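You operate a simulated robot arm through the tools that you are given. There is no shell and no other tool.

The job below is to be done with a simulated two-armed robot. You get a single attempt, and the scene is never put back.

TASK
Wipe the crumbs off the bread worktop, then set the loaf out there.
Fine: take it from the bread crock; the sponge goes back and the crock ends shut. What is to be rubbed or washed off counts as gone when no trace of it is left.
Where things are to end (x, y in the base frame): loaf within 60 mm of [710, -490].

Only the result counts: the job must be done as asked and must still hold three seconds after the hand-in. Knocking over, shifting, dropping, spilling or breaking anything else fails it.

THE ROBOT
Two 7-joint arms with fingered hands on one trunk that stands fixed in place. Base frame: the origin is at the foot of the trunk, x ahead of it, y to its left, z up. Readings come in mm, rad, newtons and seconds.
The left shoulder is at [36, 162, 1088], the right one opposite. Each reaches about 1215 mm from its shoulder. Payload 4 kg a hand.
Tool frame (each hand has its own): the origin (TCP) lies between the finger pads and is the grasp point; the fingertips stand 36 mm ahead of it; z points along the fingers, y is the line along which they close. The gripper opens to 124 mm; its body begins 42 mm behind the TCP. The gripper is a hand of 4 fingers: y runs from the thumb to the fingers, the wrist lies at [-15, -99, -189] in the tool frame, and closing takes about 1.5 s.
Orientation is that of the tool frame in the base frame, as [roll, pitch, yaw] about the fixed x, y, z axes, in that order (R = Rz(yaw) Ry(pitch) Rx(roll)). With the fingers straight down and the wrist toward the robot, the tool's x, y and z point along [0, 1, 0], [1, 0, 0] and [0, 0, -1] of the base frame.

THE INTERFACE
- The arms move only by the tool servo_tool. It takes "left_targets", "right_targets" or both (then of equal length, played together; a hand with none holds still); each is a list of rows, each a list of 7 numbers: the shift along the tool's x, y, z in units of 30 mm (1.0 is 30 mm), then the turn, a rotation vector about the tool's x, y, z in units of 8 degrees (1.0 is 8 degrees), then the opening in per cent of the stroke, from 0 (shut) to 100 (fully open). In form: [[tx, ty, tz, ax, ay, az, hand], ...]. A call has 1 to 20 rows; each row shifts and turns the commanded pose from where the row before left it, along the tool's axes as they then stand. A call with a number of a shift or a turn outside -1 to 1 is refused whole. Rows are played at 5 a second. More than 50 mm and 0.15 rad between two rows, or a gripper value outside its range, and nothing of the call is played. A pose out of reach is approached as far as the arm can. The call stops where the force on the tool passes 80 N (or 10 N more than at its start, if that is more) or the arm is blocked; 0.2 s more then pass. The fingers move at their own pace (about 45 mm/s each) and stop on an object; they squeeze with about 28 N. The grip force told is the motor's: it shows also when the fingers shut on nothing. Time passes only in rows, and 0.2 s behind the last, so rows that do not move let the fingers close. The reply holds the time, the measured pose of the TCP, the force on the tool along the base axes, the opening and the grip force, in the units named above and with some noise, with the torque about the TCP (base axes, N m) and any sound that the robot's microphone picked up.
- Cameras (640 x 400 px; columns grow to the right, rows downward): "scene" is now at [117.6, -62.8, 1357.5]; the picture's right is [-0.55, -0.83, 0.07], its down [-0.17, 0.03, -0.99] and it looks along [0.82, -0.55, -0.16] (base axes); focal length 214 px, centre (320, 200). "left" rides on the left gripper at [-75, -86, -123] in its tool frame; the picture's right is [-0.70, -0.34, 0.63], its down [0.65, -0.68, 0.35] and it looks along [0.32, 0.65, 0.69] (tool axes); focal length 275 px, centre (320, 200). "right" rides on the right gripper at [75, -86, -123] in its tool frame; the picture's right is [-0.70, 0.34, -0.63], its down [-0.64, -0.68, 0.35] and it looks along [-0.32, 0.65, 0.69] (tool axes); focal length 275 px, centre (320, 200). There is no depth. A picture from a camera that has moved, and an enlarged one, comes with that camera's place and axes in the base frame and with its lens. The place of the scene camera against the robot may be out by one fixed shift of up to 18 mm in any direction.
- camera(camera): a new picture of that camera. It takes no simulated time.
- lift_body(by): moves the trunk up (or, below 0, down) by that many mm; the arms and the scene camera ride with it, the base frame stays. It gives what a move gives, with no picture.
- preshape(shape, hand): the hand has 4 fingers and takes this shape, open, in about a second: jaw (thumb against the fingers, like two jaws); tri (thumb and two fingers); tip (a fingertip pinch); poke (one finger out to press); point (the index stretched); flat (the hand flat); cup (the hand cupped); fist (a fist). The gripper value then closes the fingers along that shape, each until it touches; the sizes above hold for jaw. It gives what a move gives, with no picture.
- aim_head(pan, tilt): turns the head with the scene camera to pan (to the left, within 1.501 rad either way) and tilt (down, from -0.506 to 1.204), counted from straight ahead of the robot (the tilt from the chest, where the trunk bows). It gives what a move gives.
- close_up(camera, box): a new picture of the part [left, top, right, bottom] of that camera's present view, enlarged. It takes no simulated time.
- finish_job(): hands the job in; it is judged then, once.

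Places have to be worked out from the pictures, the camera data and where the tool is seen. Open the grippers and draw the arms clear of the work before you hand the job in, unless the task says otherwise.

The tools are called after "Emit:" by a JSON object that holds its "name" and its "arguments". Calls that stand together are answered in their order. servo_tool: Moves the arms, as the interface text tells. Its arguments: {"type":"object","properties":{"left_targets":{"type":"array","items":{"type":"array","items":{"type":"number"}}},"right_targets":{"type":"array","items":{"type":"array","items":{"type":"number"}}}},"required":[]} The other tools are called the same way: lift_body (by) moves the trunk up or down; preshape (shape, hand) gives the hand a shape; aim_head (pan, tilt) turns the head that bears the scene camera; camera (camera) takes a picture; close_up (camera, box) takes an enlarged picture of a part of a camera's view; finish_job () hands the job in.

At the start:

```text
clock: 0.0
left_position: [629.6, -59.5, 1468.8]
left_orientation: [-3.141, 0.0, 1.57]
left_ft_force: [0.1, -0.4, -0.2]
left_wrist_torque: [-0.04, 0.02, -0.01]
left_width: 123.8
left_grasp_force: 0.1
left_shape: jaw
right_position: [465.9, -692.6, 1423.9]
right_orientation: [3.141, 0.0, 1.572]
right_ft_force: [-0.1, 0.4, -0.6]
right_wrist_torque: [0.01, 0.0, 0.02]
right_width: 123.7
right_grasp_force: 0.1
right_shape: jaw
trunk travel left (down, up): [-250.0, 228.0]
head pan, tilt (commanded): [-0.585, 0.054]
```

scene: 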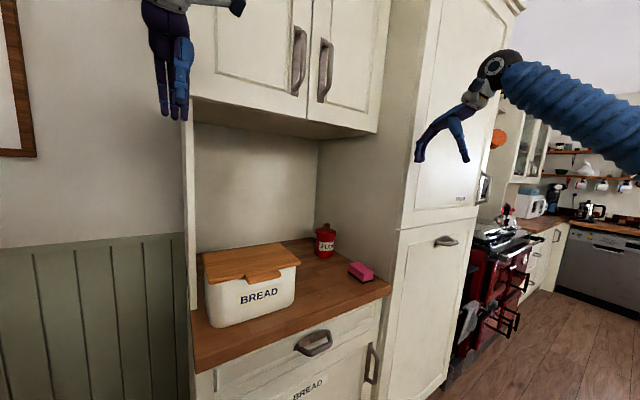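
right: 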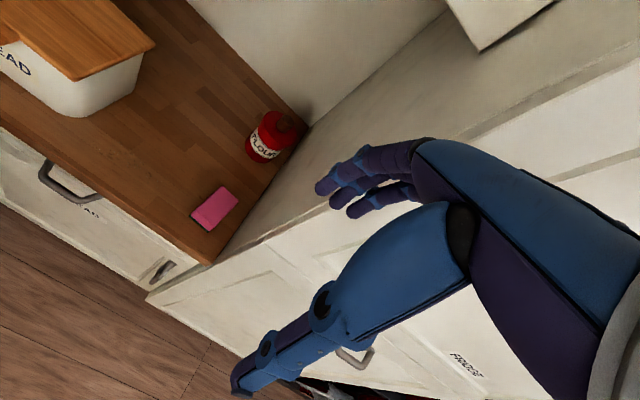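
left: 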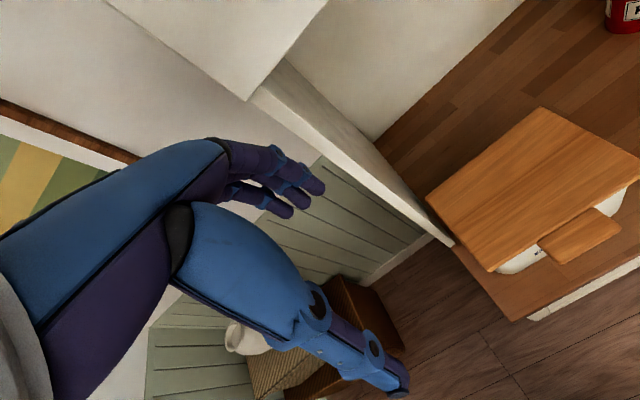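

I'll start by looking more closely at the worktop with the crock, flour tin and pink sponge.

Emit:
{"name": "close_up", "arguments": {"camera": "scene", "box": [180, 200, 400, 340]}}

Emit:
{"name": "close_up", "arguments": {"camera": "right", "box": [0, 0, 320, 270]}}

Emit:
{"name": "close_up", "arguments": {"camera": "left", "box": [360, 0, 640, 330]}}

```text
2.86 times, centred on (290, 270) of scene
camera zoom: at [117.6, -62.8, 1357.5], right [-0.55, -0.83, 0.07], down [-0.17, 0.03, -0.99], along [0.82, -0.55, -0.16], focal length 613 px, centre (406, 0)
```

zoom: 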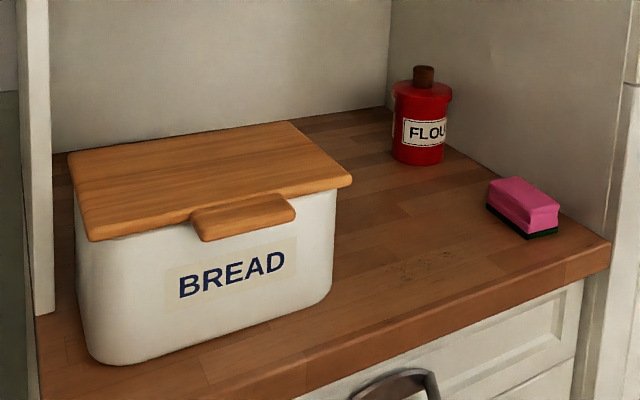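

```text
1.48 times, centred on (160, 135) of right
camera zoom: at [381.1, -617.4, 1546.8], right [0.34, -0.7, 0.63], down [-0.68, -0.64, -0.35], along [0.65, -0.32, -0.69], focal length 408 px, centre (557, 296)
```

zoom: 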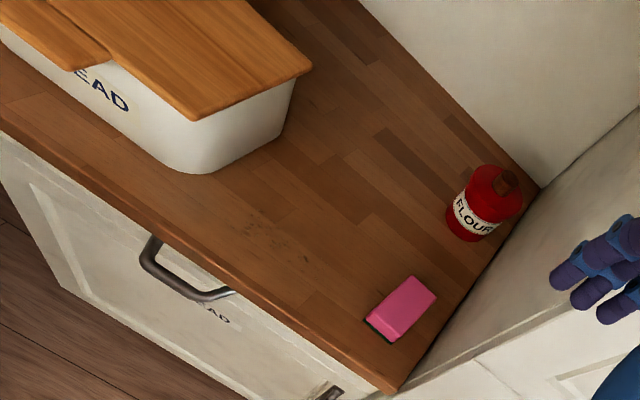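

```text
1.21 times, centred on (500, 165) of left
camera zoom: at [543.1, -133.4, 1590.5], right [-0.34, -0.7, -0.63], down [-0.68, 0.65, -0.35], along [0.65, 0.32, -0.69], focal length 334 px, centre (102, 242)
```

zoom: 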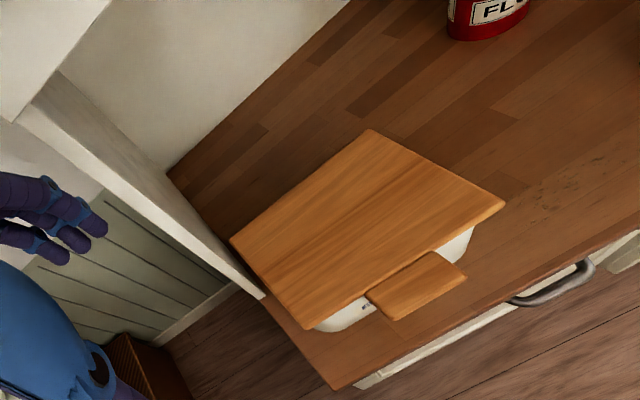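

The crumbs lie roughly at (668, -477) on a worktop near z≈915. The crock lid spans x 664–840 and y -362 to -104 with its top at z≈1058, and the sponge is near (709, -661). I'll aim the head lower and bring the right hand above the sponge for a closer look.

Emit:
{"name": "aim_head", "arguments": {"pan": -0.55, "tilt": 0.5}}

Emit:
{"name": "servo_tool", "arguments": {"right_targets": [[0.15, 0.4, 0.9, 0, 0, 0, 100], [0.15, 0.4, 0.9, 0, 0, 0, 100], [0.15, 0.4, 0.9, 0, 0, 0, 100], [0.15, 0.4, 0.9, 0, 0, 0, 100], [0.15, 0.4, 0.9, 0, 0, 0, 100], [0.15, 0.4, 0.9, 0, 0, 0, 100], [0.15, 0.4, 0.9, 0, 0, 0, 100], [0.15, 0.4, 0.9, 0, 0, 0, 100], [0.15, 0.4, 0.9, 0, 0, 0, 100], [0.15, 0.4, 0.9, 0, 0, 0, 100]]}}

```text
clock: 0.9
left_position: [630.0, -58.2, 1469.3]
left_orientation: [-3.142, 0.001, 1.571]
left_ft_force: [0.3, -0.5, -0.1]
left_wrist_torque: [0.0, 0.03, 0.0]
left_width: 123.8
left_grasp_force: 0.0
left_shape: jaw
right_position: [466.1, -691.7, 1424.2]
right_orientation: [3.141, 0.0, 1.568]
right_ft_force: [-0.4, 0.8, 0.1]
right_wrist_torque: [0.01, -0.02, -0.04]
right_width: 123.9
right_grasp_force: 0.1
right_shape: jaw
trunk travel left (down, up): [-250.0, 228.0]
head pan, tilt (commanded): [-0.55, 0.499]
```

```text
clock: 3.1
left_position: [631.9, -59.5, 1467.7]
left_orientation: [-3.14, 0.001, 1.572]
left_ft_force: [0.7, -1.0, 0.7]
left_wrist_torque: [0.01, 0.03, -0.02]
left_width: 123.7
left_grasp_force: 0.0
left_shape: jaw
right_position: [586.2, -646.9, 1154.1]
right_orientation: [-3.141, -0.001, 1.57]
right_ft_force: [0.3, 0.2, 0.7]
right_wrist_torque: [0.02, 0.0, -0.02]
right_width: 123.8
right_grasp_force: 0.0
right_shape: jaw
trunk travel left (down, up): [-250.0, 228.0]
head pan, tilt (commanded): [-0.55, 0.499]
```

Now I'll look from both the scene camera and the right hand camera.

Emit:
{"name": "camera", "arguments": {"camera": "scene"}}

Emit:
{"name": "camera", "arguments": {"camera": "right"}}

```text
taken
camera scene: at [114.4, -60.3, 1316.3], right [-0.52, -0.85, 0.07], down [-0.52, 0.25, -0.82], along [0.68, -0.46, -0.57], focal length 214 px, centre (320, 200)
```

scene: 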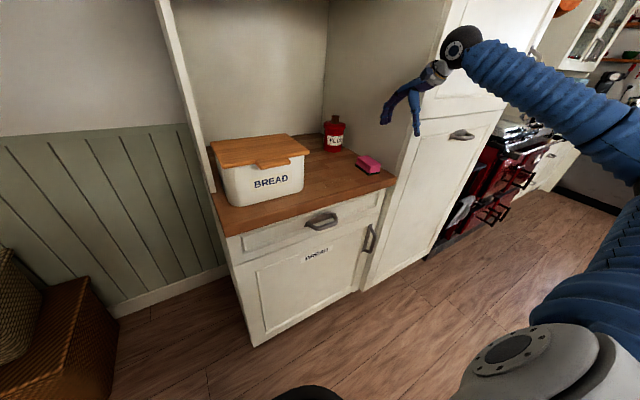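

```text
taken
camera right: at [501.3, -573.2, 1277.5], right [0.34, -0.7, 0.63], down [-0.68, -0.64, -0.35], along [0.65, -0.32, -0.69], focal length 275 px, centre (320, 200)
```

right: 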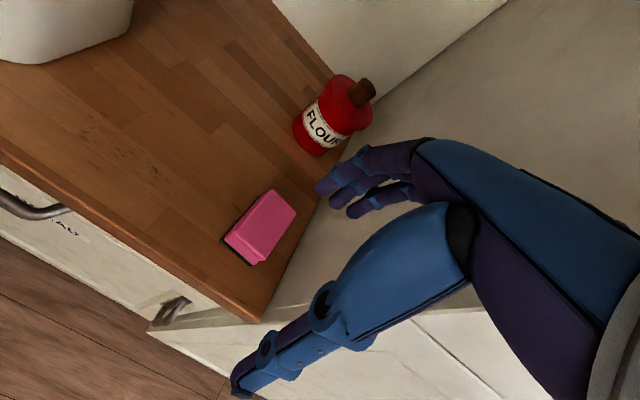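

The sponge and the crumbs are now visible from the right hand camera, so I'll zoom in on them.

Emit:
{"name": "close_up", "arguments": {"camera": "right", "box": [200, 160, 340, 290]}}

Emit:
{"name": "close_up", "arguments": {"camera": "right", "box": [20, 90, 220, 220]}}

Emit:
{"name": "close_up", "arguments": {"camera": "scene", "box": [200, 100, 410, 230]}}

```text
3.08 times, centred on (270, 225) of right
camera zoom: at [501.3, -573.2, 1277.5], right [0.34, -0.7, 0.63], down [-0.68, -0.64, -0.35], along [0.65, -0.32, -0.69], focal length 847 px, centre (474, 123)
```

zoom: 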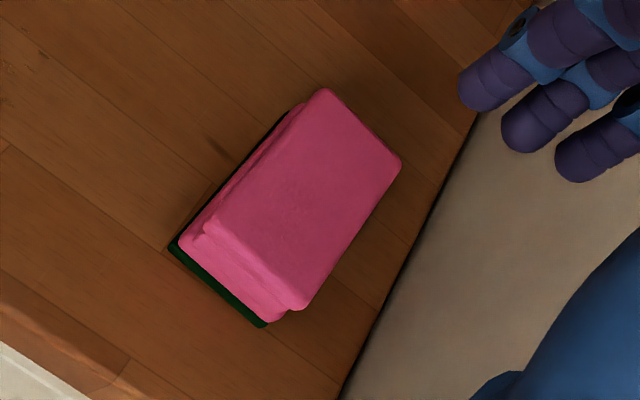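

```text
3.08 times, centred on (120, 155) of right
camera zoom: at [501.3, -573.2, 1277.5], right [0.34, -0.7, 0.63], down [-0.68, -0.64, -0.35], along [0.65, -0.32, -0.69], focal length 847 px, centre (935, 338)
```

zoom: 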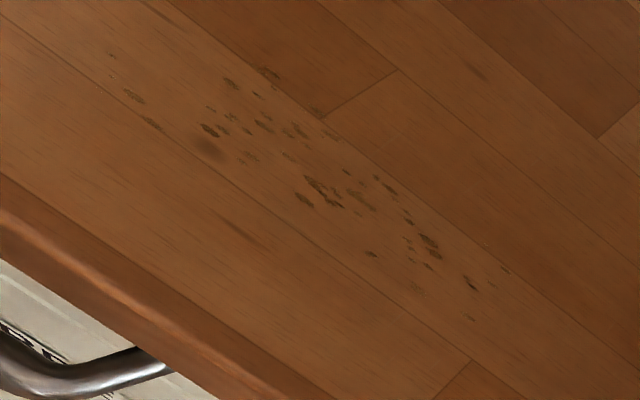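

```text
3.05 times, centred on (305, 165) of scene
camera zoom: at [114.4, -60.3, 1316.3], right [-0.52, -0.85, 0.07], down [-0.52, 0.25, -0.82], along [0.68, -0.46, -0.57], focal length 654 px, centre (366, 307)
```

zoom: 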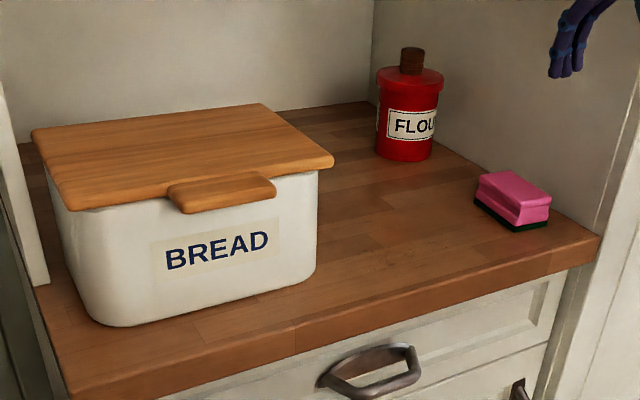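

The crumbs cover about x 655–705, y -545 to -405. The sponge is about 96×56 mm, centred near (707, -664), with its long side nearly along x and turned about -4.5°. I'll bring the open right hand over it, turned to match.

Emit:
{"name": "servo_tool", "arguments": {"right_targets": [[0, 0, 0, 0, 0, 0.56, 100], [-0.05, 0.813, 0.6, 0, 0, 0, 100], [-0.05, 0.813, 0.6, 0, 0, 0, 100], [-0.05, 0.813, 0.6, 0, 0, 0, 100], [-0.05, 0.813, 0.6, 0, 0, 0, 100], [-0.05, 0.813, 0.6, 0, 0, 0, 100], [0, 0, 0.5, 0, 0, 0, 100], [0, 0, 0, 0, 0, 0, 100]]}}

```text
clock: 4.9
left_position: [630.8, -58.8, 1469.6]
left_orientation: [-3.141, 0.001, 1.571]
left_ft_force: [-0.6, -0.2, 0.1]
left_wrist_torque: [-0.06, 0.0, 0.01]
left_width: 123.8
left_grasp_force: 0.0
left_shape: jaw
right_position: [707.4, -662.1, 1048.8]
right_orientation: [-3.141, 0.0, 1.492]
right_ft_force: [-0.1, 0.4, -0.4]
right_wrist_torque: [0.02, 0.02, 0.0]
right_width: 123.4
right_grasp_force: 0.1
right_shape: jaw
trunk travel left (down, up): [-250.0, 228.0]
head pan, tilt (commanded): [-0.55, 0.499]
```

Now the hand should be above the sponge at z≈1049, so I'll check the alignment.

Emit:
{"name": "camera", "arguments": {"camera": "right"}}

Emit:
{"name": "close_up", "arguments": {"camera": "scene", "box": [290, 60, 450, 220]}}

```text
taken
camera right: at [628.3, -580.8, 1172.1], right [0.28, -0.72, 0.63], down [-0.73, -0.59, -0.35], along [0.62, -0.37, -0.69], focal length 275 px, centre (320, 200)
```

right: 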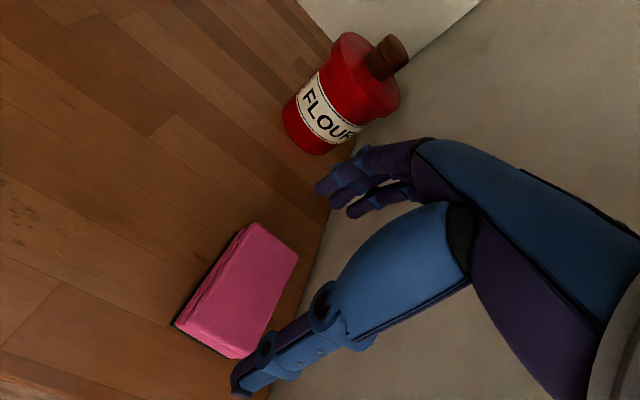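

```text
2.50 times, centred on (370, 140) of scene
camera zoom: at [114.3, -59.4, 1316.4], right [-0.52, -0.85, 0.07], down [-0.52, 0.25, -0.82], along [0.68, -0.46, -0.57], focal length 536 px, centre (195, 350)
```

zoom: 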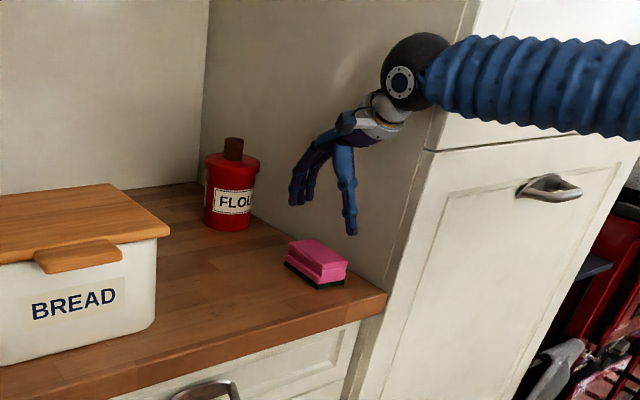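

The sponge sits midway between thumb and fingers. I'll lower to z≈970 and check the clearance again.

Emit:
{"name": "servo_tool", "arguments": {"right_targets": [[-0.1, 0, 0.6, 0, 0, 0, 100], [0, 0, 0.7, 0, 0, 0, 100], [0, 0, 0.7, 0, 0, 0, 100], [0, 0, 0.6, 0, 0, 0, 100], [0, 0, 0, 0, 0, 0, 100]]}}

Emit:
{"name": "camera", "arguments": {"camera": "right"}}

Emit:
{"name": "close_up", "arguments": {"camera": "scene", "box": [310, 90, 430, 200]}}

```text
clock: 6.1
left_position: [629.4, -58.6, 1468.1]
left_orientation: [-3.141, 0.0, 1.572]
left_ft_force: [0.6, -0.5, -0.3]
left_wrist_torque: [0.0, 0.0, 0.01]
left_width: 123.5
left_grasp_force: 0.0
left_shape: jaw
right_position: [707.4, -666.6, 971.3]
right_orientation: [-3.141, 0.002, 1.493]
right_ft_force: [-0.6, -0.7, 1.0]
right_wrist_torque: [-0.01, 0.04, 0.03]
right_width: 123.9
right_grasp_force: 0.1
right_shape: jaw
trunk travel left (down, up): [-250.0, 228.0]
head pan, tilt (commanded): [-0.55, 0.499]
```

```text
taken
camera right: at [628.2, -585.0, 1094.1], right [0.28, -0.72, 0.63], down [-0.73, -0.59, -0.35], along [0.62, -0.37, -0.69], focal length 275 px, centre (320, 200)
```

right: 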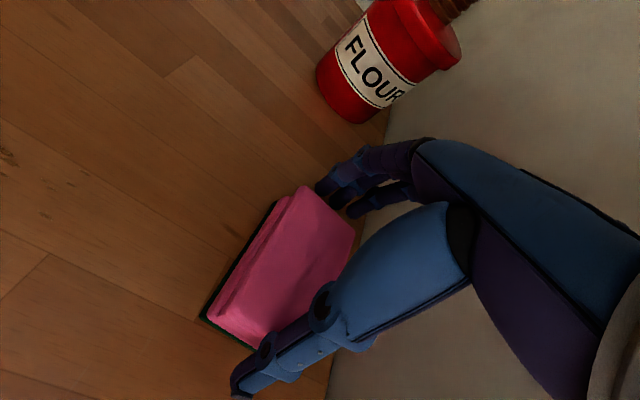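

```text
3.64 times, centred on (370, 145) of scene
camera zoom: at [113.8, -59.9, 1316.5], right [-0.52, -0.85, 0.07], down [-0.51, 0.25, -0.82], along [0.68, -0.46, -0.57], focal length 780 px, centre (138, 400)
```

zoom: 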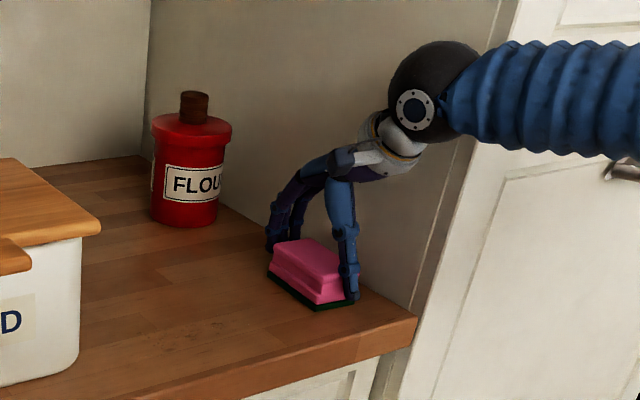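

The thumb is in front of the sponge and the fingers are behind it, with clearance. I'll lower another 13 mm and check the force.

Emit:
{"name": "servo_tool", "arguments": {"right_targets": [[0, 0, 0.2, 0, 0, 0, 100], [0, 0, 0.23, 0, 0, 0, 100], [0, 0, 0, 0, 0, 0, 100]]}}

Emit:
{"name": "close_up", "arguments": {"camera": "scene", "box": [340, 120, 410, 190]}}

Emit:
{"name": "close_up", "arguments": {"camera": "right", "box": [180, 150, 400, 400]}}

```text
clock: 6.9
left_position: [627.7, -58.2, 1469.2]
left_orientation: [3.141, 0.0, 1.571]
left_ft_force: [0.4, -0.5, 0.0]
left_wrist_torque: [0.01, 0.03, 0.03]
left_width: 124.0
left_grasp_force: 0.1
left_shape: jaw
right_position: [707.0, -665.3, 960.8]
right_orientation: [3.141, -0.001, 1.492]
right_ft_force: [-5.6, 1.1, 16.2]
right_wrist_torque: [0.05, 0.78, -0.02]
right_width: 123.8
right_grasp_force: 0.0
right_shape: jaw
trunk travel left (down, up): [-250.0, 228.0]
head pan, tilt (commanded): [-0.55, 0.499]
```

```text
5.71 times, centred on (375, 155) of scene
camera zoom: at [112.6, -59.0, 1316.7], right [-0.52, -0.85, 0.07], down [-0.51, 0.25, -0.82], along [0.68, -0.46, -0.57], focal length 1226 px, centre (6, 457)
```

zoom: 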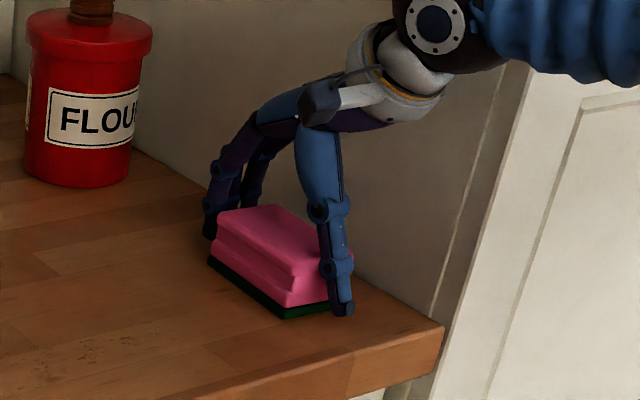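

```text
1.60 times, centred on (290, 275) of right
camera zoom: at [627.6, -584.4, 1083.3], right [0.28, -0.72, 0.63], down [-0.73, -0.59, -0.35], along [0.62, -0.37, -0.69], focal length 440 px, centre (368, 80)
```

zoom: 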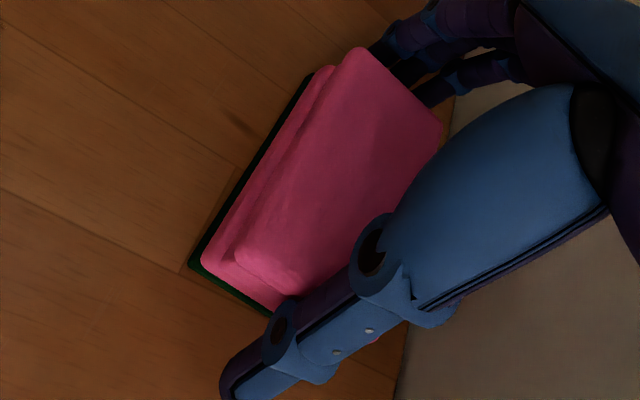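

The thumb tip touched the worktop with TCP at z≈961, about 16 N, so the worktop is near z≈924. I'll back up 5 mm and close on the sponge.

Emit:
{"name": "servo_tool", "arguments": {"right_targets": [[0, 0, -0.17, 0, 0, 0, 100], [0, 0, 0, 0, 0, 0, 85], [0, 0, 0, 0, 0, 0, 70], [0, 0, 0, 0, 0, 0, 55], [0, 0, 0, 0, 0, 0, 45], [0, 0, 0, 0, 0, 0, 45], [0, 0, 0, 0, 0, 0, 45]]}}

Emit:
{"name": "close_up", "arguments": {"camera": "scene", "box": [340, 120, 410, 190]}}

Emit:
{"name": "close_up", "arguments": {"camera": "right", "box": [180, 150, 400, 400]}}

```text
clock: 8.5
left_position: [629.2, -59.4, 1467.8]
left_orientation: [-3.141, 0.001, 1.569]
left_ft_force: [-0.3, -0.1, -1.2]
left_wrist_torque: [0.02, -0.01, -0.01]
left_width: 123.7
left_grasp_force: 0.1
left_shape: jaw
right_position: [707.2, -667.4, 962.9]
right_orientation: [-3.141, 0.001, 1.492]
right_ft_force: [0.2, 0.5, 0.3]
right_wrist_torque: [0.03, 0.0, -0.02]
right_width: 91.4
right_grasp_force: 28.0
right_shape: jaw
trunk travel left (down, up): [-250.0, 228.0]
head pan, tilt (commanded): [-0.55, 0.499]
```

```text
5.71 times, centred on (375, 155) of scene
camera zoom: at [114.0, -59.9, 1316.4], right [-0.52, -0.85, 0.07], down [-0.51, 0.25, -0.82], along [0.68, -0.46, -0.57], focal length 1226 px, centre (6, 457)
```

zoom: 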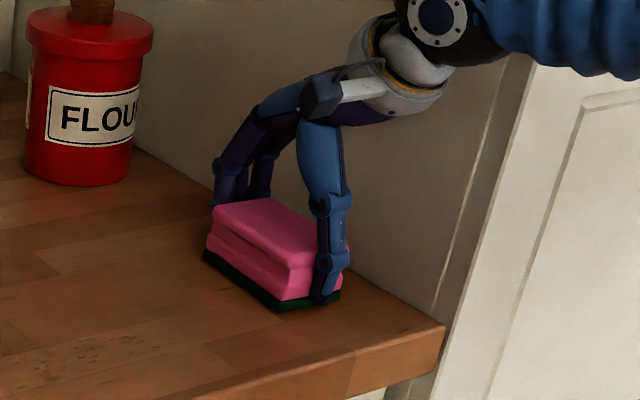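

```text
1.60 times, centred on (290, 275) of right
camera zoom: at [628.6, -584.9, 1086.4], right [0.28, -0.72, 0.63], down [-0.73, -0.59, -0.35], along [0.62, -0.37, -0.69], focal length 440 px, centre (368, 80)
```

zoom: 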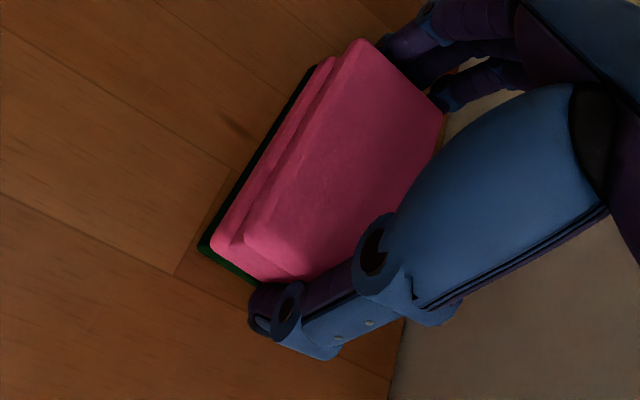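

The sponge is held, with the hand 91 mm wide at 28 N, and its home pose is TCP (707, -666, 963). I'll lift it 36 mm and check the hold before moving over to the crumbs.

Emit:
{"name": "servo_tool", "arguments": {"right_targets": [[0, 0, -0.4, 0, 0, 0, 40], [0, 0, -0.8, 0, 0, 0, 40], [0, 0, 0, 0, 0, 0, 40]]}}

Emit:
{"name": "close_up", "arguments": {"camera": "scene", "box": [320, 100, 420, 200]}}

Emit:
{"name": "camera", "arguments": {"camera": "right"}}

```text
clock: 9.3
left_position: [630.6, -59.5, 1467.3]
left_orientation: [-3.14, -0.001, 1.569]
left_ft_force: [-0.3, 0.2, 0.6]
left_wrist_torque: [-0.01, 0.02, 0.01]
left_width: 123.8
left_grasp_force: 0.0
left_shape: jaw
right_position: [708.8, -668.2, 998.5]
right_orientation: [-3.14, 0.0, 1.492]
right_ft_force: [-0.3, 0.4, -1.4]
right_wrist_torque: [0.0, -0.01, -0.01]
right_width: 91.4
right_grasp_force: 28.3
right_shape: jaw
trunk travel left (down, up): [-250.0, 228.0]
head pan, tilt (commanded): [-0.55, 0.499]
```

```text
4.00 times, centred on (370, 150) of scene
camera zoom: at [114.3, -60.3, 1316.3], right [-0.52, -0.85, 0.07], down [-0.51, 0.25, -0.82], along [0.68, -0.46, -0.57], focal length 858 px, centre (120, 400)
```

zoom: 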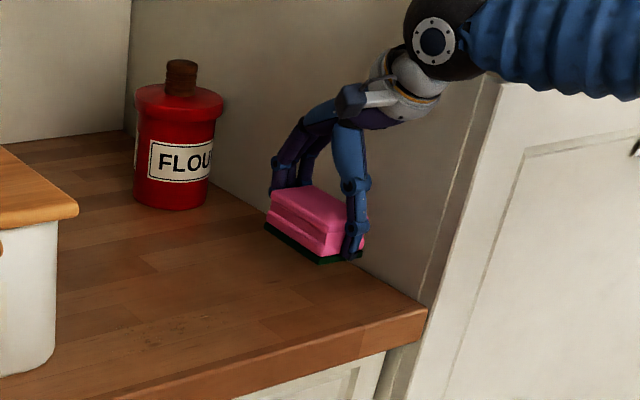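

```text
taken
camera right: at [629.4, -586.3, 1122.6], right [0.28, -0.72, 0.63], down [-0.73, -0.59, -0.35], along [0.62, -0.37, -0.69], focal length 275 px, centre (320, 200)
```

right: 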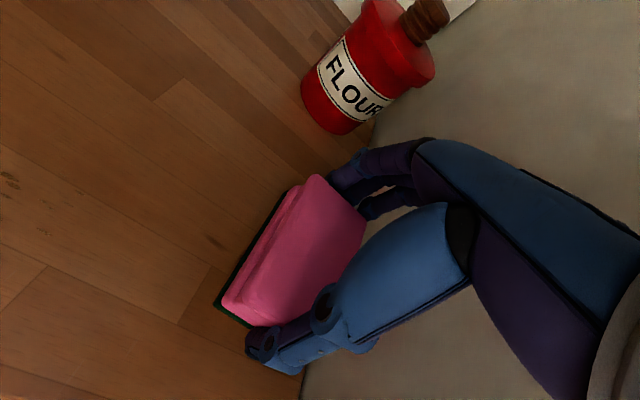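

The sponge is off the worktop and held firmly. I'll carry it to the right end of the crumb field at (678, -560) and lower it towards the surface.

Emit:
{"name": "servo_tool", "arguments": {"right_targets": [[0.878, -0.32, 0, 0, 0, 0, 40], [0.878, -0.32, 0, 0, 0, 0, 40], [0.878, -0.32, 0, 0, 0, 0, 40], [0.878, -0.32, 0, 0, 0, 0, 40], [0, 0, 0.6, 0, 0, 0, 40], [0, 0, 0.5, 0, 0, 0, 40], [0, 0, 0, 0, 0, 0, 40]]}}

Emit:
{"name": "camera", "arguments": {"camera": "right"}}

Emit:
{"name": "close_up", "arguments": {"camera": "scene", "box": [240, 90, 420, 220]}}

```text
clock: 10.9
left_position: [629.5, -59.2, 1469.2]
left_orientation: [3.141, 0.001, 1.57]
left_ft_force: [-0.7, 0.0, 0.7]
left_wrist_torque: [0.02, -0.02, 0.0]
left_width: 123.8
left_grasp_force: 0.1
left_shape: jaw
right_position: [677.0, -559.6, 965.1]
right_orientation: [-3.141, 0.0, 1.493]
right_ft_force: [0.4, 0.6, -0.7]
right_wrist_torque: [-0.01, -0.01, 0.01]
right_width: 91.3
right_grasp_force: 28.2
right_shape: jaw
trunk travel left (down, up): [-250.0, 228.0]
head pan, tilt (commanded): [-0.55, 0.499]
```

```text
taken
camera right: at [596.9, -478.0, 1087.2], right [0.28, -0.72, 0.63], down [-0.73, -0.59, -0.35], along [0.62, -0.37, -0.69], focal length 275 px, centre (320, 200)
```

right: 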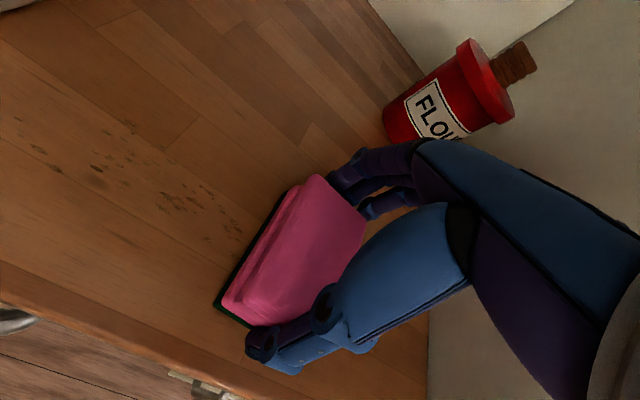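

```text
3.08 times, centred on (330, 155) of scene
camera zoom: at [113.8, -60.1, 1316.5], right [-0.52, -0.85, 0.07], down [-0.51, 0.25, -0.82], along [0.68, -0.46, -0.57], focal length 660 px, centre (289, 338)
```

zoom: 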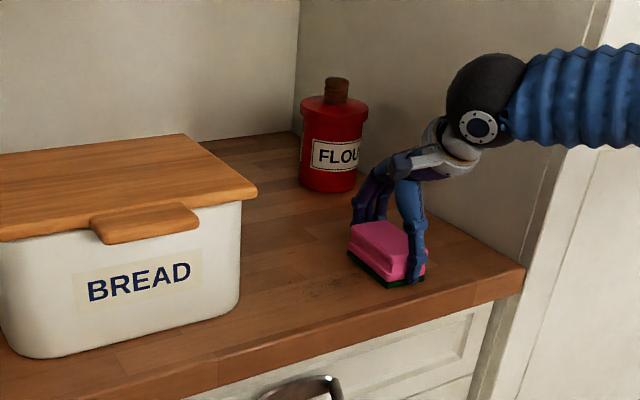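

The sponge is just above the surface right beside the crumb patch. I'll press down in small steps and read the force.

Emit:
{"name": "servo_tool", "arguments": {"right_targets": [[0, 0, 0.13, 0, 0, 0, 40], [0, 0, 0.1, 0, 0, 0, 40], [0, 0, 0, 0, 0, 0, 40]]}}

```text
clock: 11.7
left_position: [628.0, -58.5, 1469.6]
left_orientation: [3.141, 0.0, 1.57]
left_ft_force: [0.3, 0.4, -1.0]
left_wrist_torque: [-0.02, -0.01, 0.0]
left_width: 123.8
left_grasp_force: 0.1
left_shape: jaw
right_position: [677.3, -559.3, 960.6]
right_orientation: [3.139, 0.001, 1.492]
right_ft_force: [-0.4, -3.1, 21.2]
right_wrist_torque: [-0.05, 0.19, -0.07]
right_width: 90.9
right_grasp_force: 28.0
right_shape: jaw
trunk travel left (down, up): [-250.0, 228.0]
head pan, tilt (commanded): [-0.55, 0.499]
```

Contact is about 21 N. I'll sweep slowly to the left along +y, up to y≈-412, and then check.

Emit:
{"name": "servo_tool", "arguments": {"right_targets": [[0.41, -0.032, 0, 0, 0, 0, 40], [0.41, -0.032, 0, 0, 0, 0, 40], [0.41, -0.032, 0, 0, 0, 0, 40], [0.41, -0.032, 0, 0, 0, 0, 40], [0.41, -0.032, 0, 0, 0, 0, 40], [0.41, -0.032, 0, 0, 0, 0, 40], [0.41, -0.032, 0, 0, 0, 0, 40], [0.41, -0.032, 0, 0, 0, 0, 40], [0.41, -0.032, 0, 0, 0, 0, 40], [0.41, -0.032, 0, 0, 0, 0, 40], [0.41, -0.032, 0, 0, 0, 0, 40], [0.41, -0.032, 0, 0, 0, 0, 40]]}}

Emit:
{"name": "camera", "arguments": {"camera": "right"}}

Emit:
{"name": "close_up", "arguments": {"camera": "scene", "box": [240, 90, 420, 220]}}

```text
clock: 14.3
left_position: [627.5, -60.1, 1469.3]
left_orientation: [3.14, -0.001, 1.571]
left_ft_force: [-0.5, -0.4, -0.6]
left_wrist_torque: [-0.04, 0.0, 0.04]
left_width: 123.7
left_grasp_force: 0.0
left_shape: jaw
right_position: [675.7, -410.0, 957.2]
right_orientation: [3.14, 0.001, 1.493]
right_ft_force: [-1.5, -15.6, 22.9]
right_wrist_torque: [-0.48, -0.15, -0.05]
right_width: 91.3
right_grasp_force: 28.2
right_shape: jaw
trunk travel left (down, up): [-250.0, 228.0]
head pan, tilt (commanded): [-0.55, 0.499]
```

```text
taken
camera right: at [596.9, -328.7, 1081.4], right [0.28, -0.72, 0.63], down [-0.73, -0.59, -0.35], along [0.62, -0.37, -0.69], focal length 275 px, centre (320, 200)
```

right: 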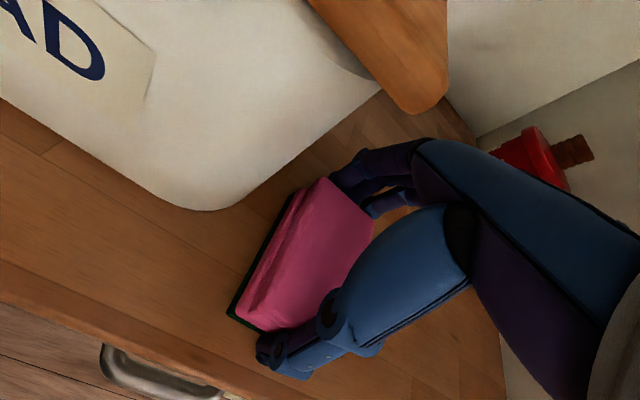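

```text
3.08 times, centred on (330, 155) of scene
camera zoom: at [112.7, -59.7, 1316.6], right [-0.52, -0.85, 0.06], down [-0.51, 0.25, -0.82], along [0.68, -0.46, -0.57], focal length 660 px, centre (289, 338)
```

zoom: 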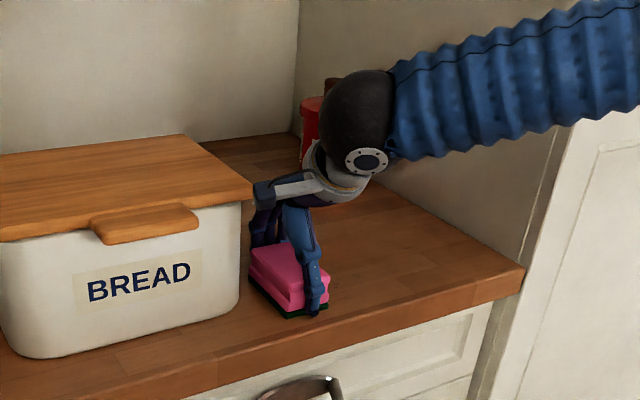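

The trail is clean so far and nothing else seems touched. I'll sweep back to the right with the path shifted 10 mm toward the front edge.

Emit:
{"name": "servo_tool", "arguments": {"right_targets": [[-0.41, 0.004, 0, 0, 0, 0, 40], [-0.41, 0.004, 0, 0, 0, 0, 40], [-0.41, 0.004, 0, 0, 0, 0, 40], [-0.41, 0.004, 0, 0, 0, 0, 40], [-0.41, 0.004, 0, 0, 0, 0, 40], [-0.41, 0.004, 0, 0, 0, 0, 40], [-0.41, 0.004, 0, 0, 0, 0, 40], [-0.41, 0.004, 0, 0, 0, 0, 40], [-0.41, 0.004, 0, 0, 0, 0, 40], [-0.41, 0.004, 0, 0, 0, 0, 40], [-0.41, 0.004, 0, 0, 0, 0, 40], [-0.41, 0.004, 0, 0, 0, 0, 40]]}}

Emit:
{"name": "camera", "arguments": {"camera": "right"}}

Emit:
{"name": "close_up", "arguments": {"camera": "scene", "box": [240, 90, 420, 220]}}

```text
clock: 16.9
left_position: [629.8, -58.0, 1469.4]
left_orientation: [-3.141, 0.002, 1.571]
left_ft_force: [1.0, 0.2, 0.1]
left_wrist_torque: [0.03, 0.01, 0.0]
left_width: 123.7
left_grasp_force: 0.0
left_shape: jaw
right_position: [664.7, -558.3, 959.5]
right_orientation: [3.14, 0.001, 1.492]
right_ft_force: [-0.3, 6.2, 7.5]
right_wrist_torque: [0.03, -0.06, 0.08]
right_width: 91.2
right_grasp_force: 27.9
right_shape: jaw
trunk travel left (down, up): [-250.0, 228.0]
head pan, tilt (commanded): [-0.55, 0.499]
```

```text
taken
camera right: at [585.8, -476.6, 1082.1], right [0.28, -0.72, 0.63], down [-0.73, -0.59, -0.35], along [0.62, -0.37, -0.69], focal length 275 px, centre (320, 200)
```

right: 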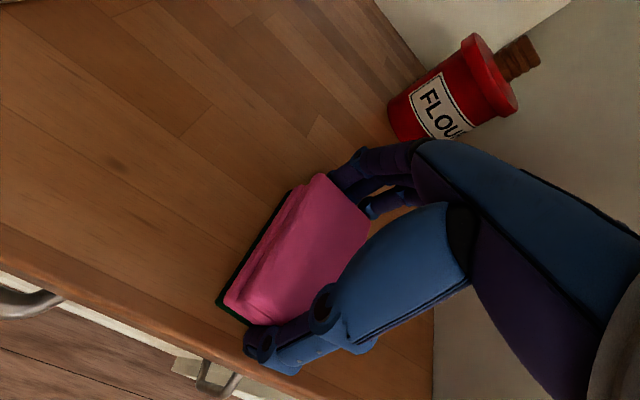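

```text
3.08 times, centred on (330, 155) of scene
camera zoom: at [113.5, -59.3, 1316.5], right [-0.52, -0.85, 0.07], down [-0.51, 0.25, -0.82], along [0.68, -0.46, -0.57], focal length 660 px, centre (289, 338)
```

zoom: 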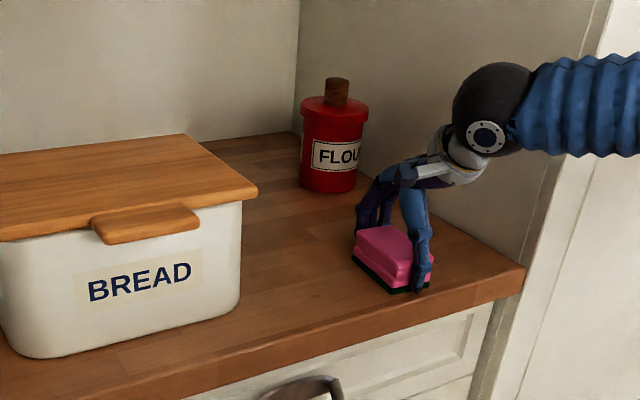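

Most of the crumbs look gone. I'll zoom in to check for remaining traces.

Emit:
{"name": "close_up", "arguments": {"camera": "right", "box": [0, 60, 280, 300]}}

Emit:
{"name": "close_up", "arguments": {"camera": "left", "box": [440, 0, 640, 200]}}

```text
1.67 times, centred on (140, 180) of right
camera zoom: at [585.8, -476.6, 1082.1], right [0.28, -0.72, 0.63], down [-0.73, -0.59, -0.35], along [0.62, -0.37, -0.69], focal length 459 px, centre (620, 233)
```

zoom: 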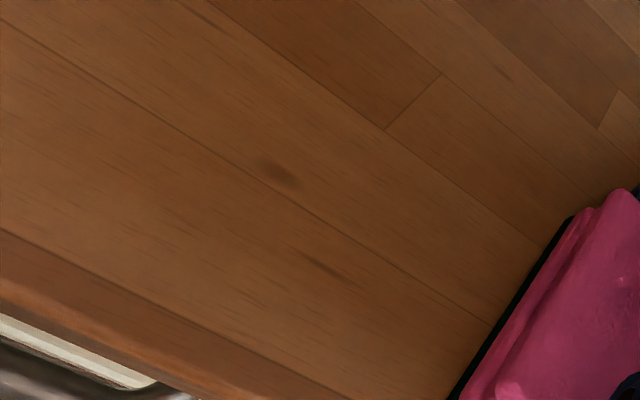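

```text
2.00 times, centred on (540, 100) of left
camera zoom: at [542.6, -132.6, 1590.8], right [-0.34, -0.7, -0.63], down [-0.68, 0.64, -0.35], along [0.65, 0.32, -0.69], focal length 551 px, centre (-120, 400)
```

zoom: 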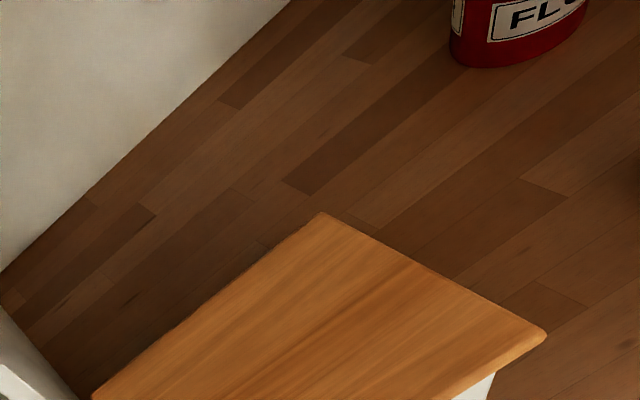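

No crumbs are visible, and the soft dark knots are wood grain. To be thorough I'll do one more pass slightly further back, starting with the leftward sweep.

Emit:
{"name": "servo_tool", "arguments": {"right_targets": [[0.41, 0.037, 0.03, 0, 0, 0, 40], [0.41, 0.037, 0, 0, 0, 0, 40], [0.41, 0.037, 0, 0, 0, 0, 40], [0.41, 0.037, 0, 0, 0, 0, 40], [0.41, 0.037, 0, 0, 0, 0, 40], [0.41, 0.037, 0, 0, 0, 0, 40], [0.41, 0.037, 0, 0, 0, 0, 40], [0.41, 0.037, 0, 0, 0, 0, 40], [0.41, 0.037, 0, 0, 0, 0, 40], [0.41, 0.037, 0, 0, 0, 0, 40], [0.41, 0.037, 0, 0, 0, 0, 40], [0.38, 0.037, 0, 0, 0, 0, 40]]}}

Emit:
{"name": "servo_tool", "arguments": {"right_targets": [[-0.41, -0.007, 0, 0, 0, 0, 40], [-0.41, -0.007, 0, 0, 0, 0, 40], [-0.41, -0.007, 0, 0, 0, 0, 40], [-0.41, -0.007, 0, 0, 0, 0, 40], [-0.41, -0.007, 0, 0, 0, 0, 40], [-0.41, -0.007, 0, 0, 0, 0, 40], [-0.41, -0.007, 0, 0, 0, 0, 40], [-0.41, -0.007, 0, 0, 0, 0, 40], [-0.41, -0.007, 0, 0, 0, 0, 40], [-0.41, -0.007, 0, 0, 0, 0, 40], [-0.41, -0.007, 0, 0, 0, 0, 40], [-0.41, -0.007, 0, 0, 0, 0, 40]]}}

Emit:
{"name": "servo_tool", "arguments": {"right_targets": [[0, 0, -0.5, 0, 0, 0, 40], [0, 0, -0.8, 0, 0, 0, 40], [0, 0, 0, 0, 0, 0, 40]]}}

Emit:
{"name": "camera", "arguments": {"camera": "right"}}

Emit:
{"name": "close_up", "arguments": {"camera": "scene", "box": [240, 90, 420, 220]}}

```text
clock: 19.5
left_position: [628.6, -59.1, 1470.0]
left_orientation: [3.141, -0.001, 1.57]
left_ft_force: [-0.1, 0.4, 0.6]
left_wrist_torque: [0.0, 0.0, -0.05]
left_width: 124.0
left_grasp_force: 0.0
left_shape: jaw
right_position: [690.3, -412.4, 957.4]
right_orientation: [-3.141, -0.002, 1.491]
right_ft_force: [-1.4, -8.9, 14.9]
right_wrist_torque: [-0.24, -0.15, -0.12]
right_width: 91.4
right_grasp_force: 27.9
right_shape: jaw
trunk travel left (down, up): [-250.0, 228.0]
head pan, tilt (commanded): [-0.55, 0.499]
```

```text
clock: 22.1
left_position: [629.8, -58.6, 1468.2]
left_orientation: [3.14, 0.0, 1.571]
left_ft_force: [0.3, 0.8, 0.0]
left_wrist_torque: [0.01, -0.04, 0.01]
left_width: 123.6
left_grasp_force: 0.0
left_shape: jaw
right_position: [678.2, -556.8, 959.0]
right_orientation: [3.14, 0.001, 1.492]
right_ft_force: [0.5, 6.0, 10.4]
right_wrist_torque: [0.06, -0.08, 0.07]
right_width: 91.4
right_grasp_force: 28.0
right_shape: jaw
trunk travel left (down, up): [-250.0, 228.0]
head pan, tilt (commanded): [-0.55, 0.499]
```

```text
clock: 22.9
left_position: [631.2, -59.3, 1468.2]
left_orientation: [-3.139, 0.0, 1.57]
left_ft_force: [0.5, 0.2, -0.5]
left_wrist_torque: [0.03, -0.02, 0.01]
left_width: 123.6
left_grasp_force: 0.0
left_shape: jaw
right_position: [676.8, -558.5, 997.6]
right_orientation: [-3.14, 0.001, 1.491]
right_ft_force: [0.3, -0.3, 0.0]
right_wrist_torque: [0.0, -0.02, -0.02]
right_width: 91.4
right_grasp_force: 27.9
right_shape: jaw
trunk travel left (down, up): [-250.0, 228.0]
head pan, tilt (commanded): [-0.55, 0.499]
```

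```text
taken
camera right: at [597.9, -477.4, 1119.8], right [0.28, -0.72, 0.63], down [-0.73, -0.59, -0.35], along [0.62, -0.37, -0.69], focal length 275 px, centre (320, 200)
```

right: 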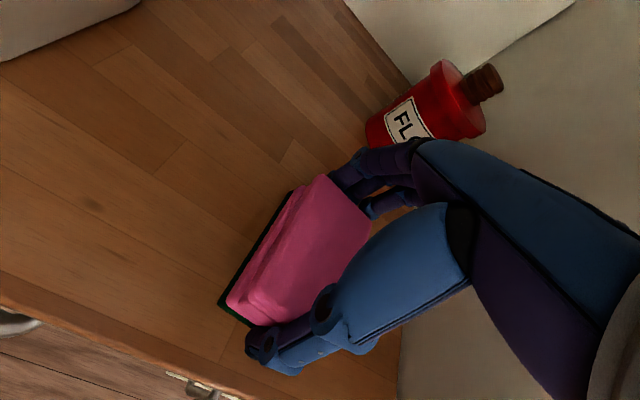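

```text
3.08 times, centred on (330, 155) of scene
camera zoom: at [114.5, -60.4, 1316.2], right [-0.52, -0.85, 0.07], down [-0.52, 0.25, -0.82], along [0.68, -0.46, -0.57], focal length 660 px, centre (289, 338)
```

zoom: 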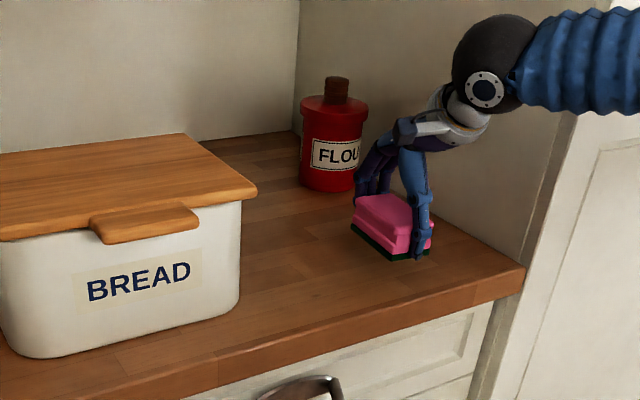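

The wiped area is clean. I'll carry the sponge back to its home spot at TCP (706, -664) and lower it to just above the surface.

Emit:
{"name": "servo_tool", "arguments": {"right_targets": [[-0.862, 0.31, 0, 0, 0, 0, 40], [-0.862, 0.31, 0, 0, 0, 0, 40], [-0.862, 0.31, 0, 0, 0, 0, 40], [-0.862, 0.31, 0, 0, 0, 0, 40], [0, 0, 0.6, 0, 0, 0, 40], [0, 0, 0.5, 0, 0, 0, 40], [0, 0, 0, 0, 0, 0, 40]]}}

Emit:
{"name": "close_up", "arguments": {"camera": "right", "box": [180, 150, 400, 400]}}

Emit:
{"name": "close_up", "arguments": {"camera": "scene", "box": [340, 120, 410, 190]}}

```text
clock: 24.5
left_position: [629.2, -59.4, 1469.0]
left_orientation: [-3.141, 0.0, 1.569]
left_ft_force: [-0.9, 0.4, -0.1]
left_wrist_torque: [0.02, 0.01, -0.03]
left_width: 123.8
left_grasp_force: 0.0
left_shape: jaw
right_position: [705.2, -666.2, 965.3]
right_orientation: [-3.14, 0.0, 1.492]
right_ft_force: [-0.1, 0.3, 0.1]
right_wrist_torque: [0.0, -0.01, 0.01]
right_width: 91.1
right_grasp_force: 27.7
right_shape: jaw
trunk travel left (down, up): [-250.0, 228.0]
head pan, tilt (commanded): [-0.55, 0.499]
```

```text
1.60 times, centred on (290, 275) of right
camera zoom: at [625.6, -586.1, 1087.9], right [0.28, -0.72, 0.63], down [-0.73, -0.59, -0.35], along [0.62, -0.37, -0.69], focal length 440 px, centre (368, 80)
```

zoom: 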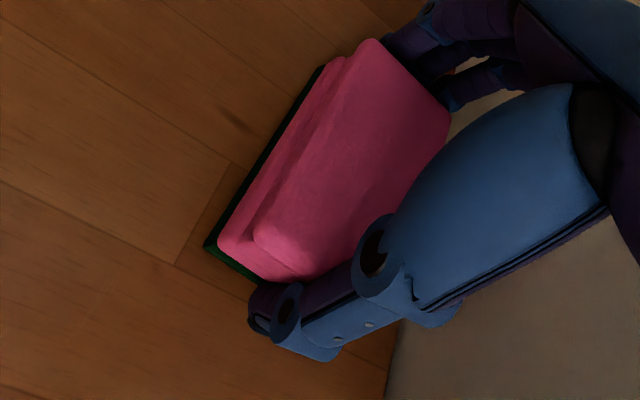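

```text
5.71 times, centred on (375, 155) of scene
camera zoom: at [113.9, -59.6, 1316.5], right [-0.52, -0.85, 0.07], down [-0.51, 0.25, -0.82], along [0.68, -0.46, -0.57], focal length 1226 px, centre (6, 457)
```

zoom: 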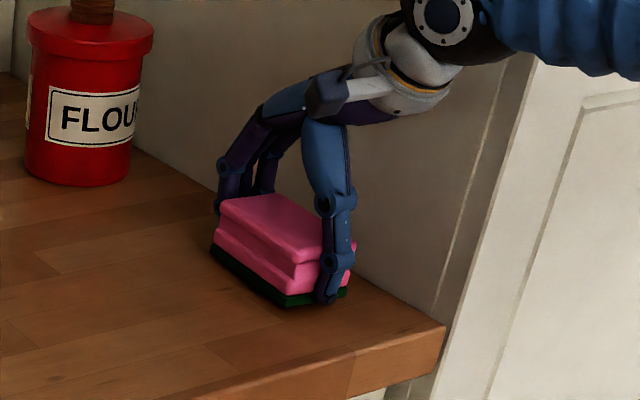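

The sponge's front-left corner is about 5 mm off its original spot, so I'll nudge it back, set it down and open the hand.

Emit:
{"name": "servo_tool", "arguments": {"right_targets": [[0.12, -0.177, 0, 0, 0, 0, 40], [0, 0, 0.1, 0, 0, 0, 40], [0, 0, 0, 0, 0, 0, 40]]}}

```text
clock: 25.3
left_position: [628.6, -58.3, 1468.2]
left_orientation: [-3.141, 0.001, 1.571]
left_ft_force: [0.5, -0.7, -0.5]
left_wrist_torque: [0.01, 0.0, -0.04]
left_width: 123.8
left_grasp_force: 0.1
left_shape: jaw
right_position: [699.6, -664.2, 960.7]
right_orientation: [-3.141, -0.001, 1.491]
right_ft_force: [0.7, 0.5, -0.2]
right_wrist_torque: [0.0, 0.02, -0.02]
right_width: 91.3
right_grasp_force: 27.8
right_shape: jaw
trunk travel left (down, up): [-250.0, 228.0]
head pan, tilt (commanded): [-0.55, 0.499]
```

There is no contact force yet, so I'll lower 2 mm more and see.

Emit:
{"name": "servo_tool", "arguments": {"right_targets": [[0, 0, 0.06, 0, 0, 0, 40], [0, 0, 0, 0, 0, 0, 40]]}}

```text
clock: 25.9
left_position: [630.0, -59.7, 1468.2]
left_orientation: [-3.141, 0.0, 1.571]
left_ft_force: [-0.5, -0.2, 0.0]
left_wrist_torque: [0.0, 0.0, -0.01]
left_width: 123.6
left_grasp_force: 0.1
left_shape: jaw
right_position: [700.5, -662.1, 959.5]
right_orientation: [3.141, 0.0, 1.491]
right_ft_force: [0.1, 0.2, 0.5]
right_wrist_torque: [-0.05, -0.05, 0.01]
right_width: 91.3
right_grasp_force: 27.9
right_shape: jaw
trunk travel left (down, up): [-250.0, 228.0]
head pan, tilt (commanded): [-0.55, 0.499]
```

Emit:
{"name": "servo_tool", "arguments": {"right_targets": [[0, 0, 0.05, 0, 0, 0, 40], [0, 0, 0, 0, 0, 0, 40]]}}

```text
clock: 26.5
left_position: [628.9, -59.8, 1469.2]
left_orientation: [-3.141, 0.0, 1.571]
left_ft_force: [-0.5, -0.2, -0.7]
left_wrist_torque: [0.03, -0.04, 0.01]
left_width: 123.8
left_grasp_force: 0.0
left_shape: jaw
right_position: [700.2, -663.3, 958.8]
right_orientation: [3.141, -0.001, 1.494]
right_ft_force: [0.1, -0.6, 5.3]
right_wrist_torque: [-0.06, -0.12, -0.01]
right_width: 91.5
right_grasp_force: 28.1
right_shape: jaw
trunk travel left (down, up): [-250.0, 228.0]
head pan, tilt (commanded): [-0.55, 0.499]
```

The sponge is on the surface with 5 N contact. I'll open the hand in stages while rising slightly so the thumb tip doesn't press on the worktop.

Emit:
{"name": "servo_tool", "arguments": {"right_targets": [[0, 0, 0, 0, 0, 0, 80], [0, 0, -0.07, 0, 0, 0, 86], [0, 0, -0.07, 0, 0, 0, 92], [0, 0, -0.07, 0, 0, 0, 97], [0, 0, 0, 0, 0, 0, 97]]}}

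Emit:
{"name": "close_up", "arguments": {"camera": "right", "box": [180, 150, 400, 400]}}

Emit:
{"name": "close_up", "arguments": {"camera": "scene", "box": [340, 120, 410, 190]}}

```text
clock: 27.7
left_position: [629.0, -59.3, 1468.1]
left_orientation: [3.141, 0.0, 1.572]
left_ft_force: [-0.2, 0.3, 0.4]
left_wrist_torque: [0.01, 0.03, -0.01]
left_width: 124.1
left_grasp_force: 0.2
left_shape: jaw
right_position: [700.4, -662.3, 964.6]
right_orientation: [3.141, 0.0, 1.491]
right_ft_force: [-0.6, 0.0, -0.8]
right_wrist_torque: [-0.01, 0.02, -0.01]
right_width: 119.8
right_grasp_force: 0.0
right_shape: jaw
trunk travel left (down, up): [-250.0, 228.0]
head pan, tilt (commanded): [-0.55, 0.499]
```

```text
1.60 times, centred on (290, 275) of right
camera zoom: at [621.8, -581.0, 1087.3], right [0.28, -0.72, 0.63], down [-0.73, -0.59, -0.35], along [0.62, -0.37, -0.69], focal length 440 px, centre (368, 80)
```

zoom: 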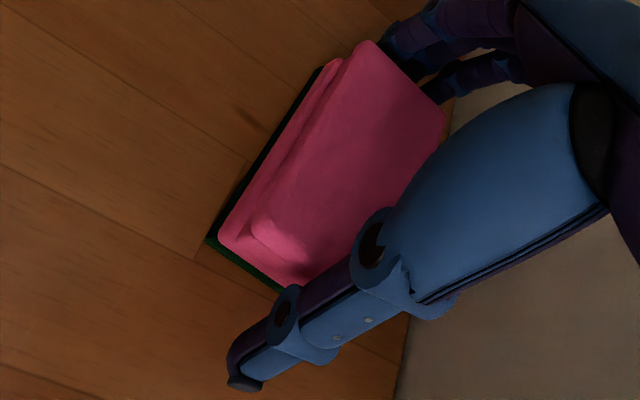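

```text
5.71 times, centred on (375, 155) of scene
camera zoom: at [114.1, -59.9, 1316.4], right [-0.52, -0.85, 0.07], down [-0.51, 0.25, -0.82], along [0.68, -0.46, -0.57], focal length 1226 px, centre (6, 457)
```

zoom: 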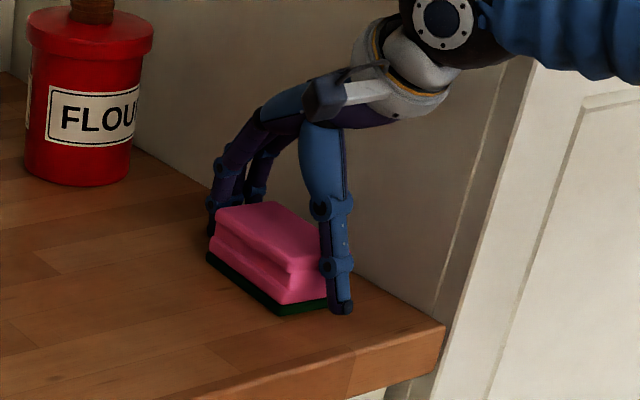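

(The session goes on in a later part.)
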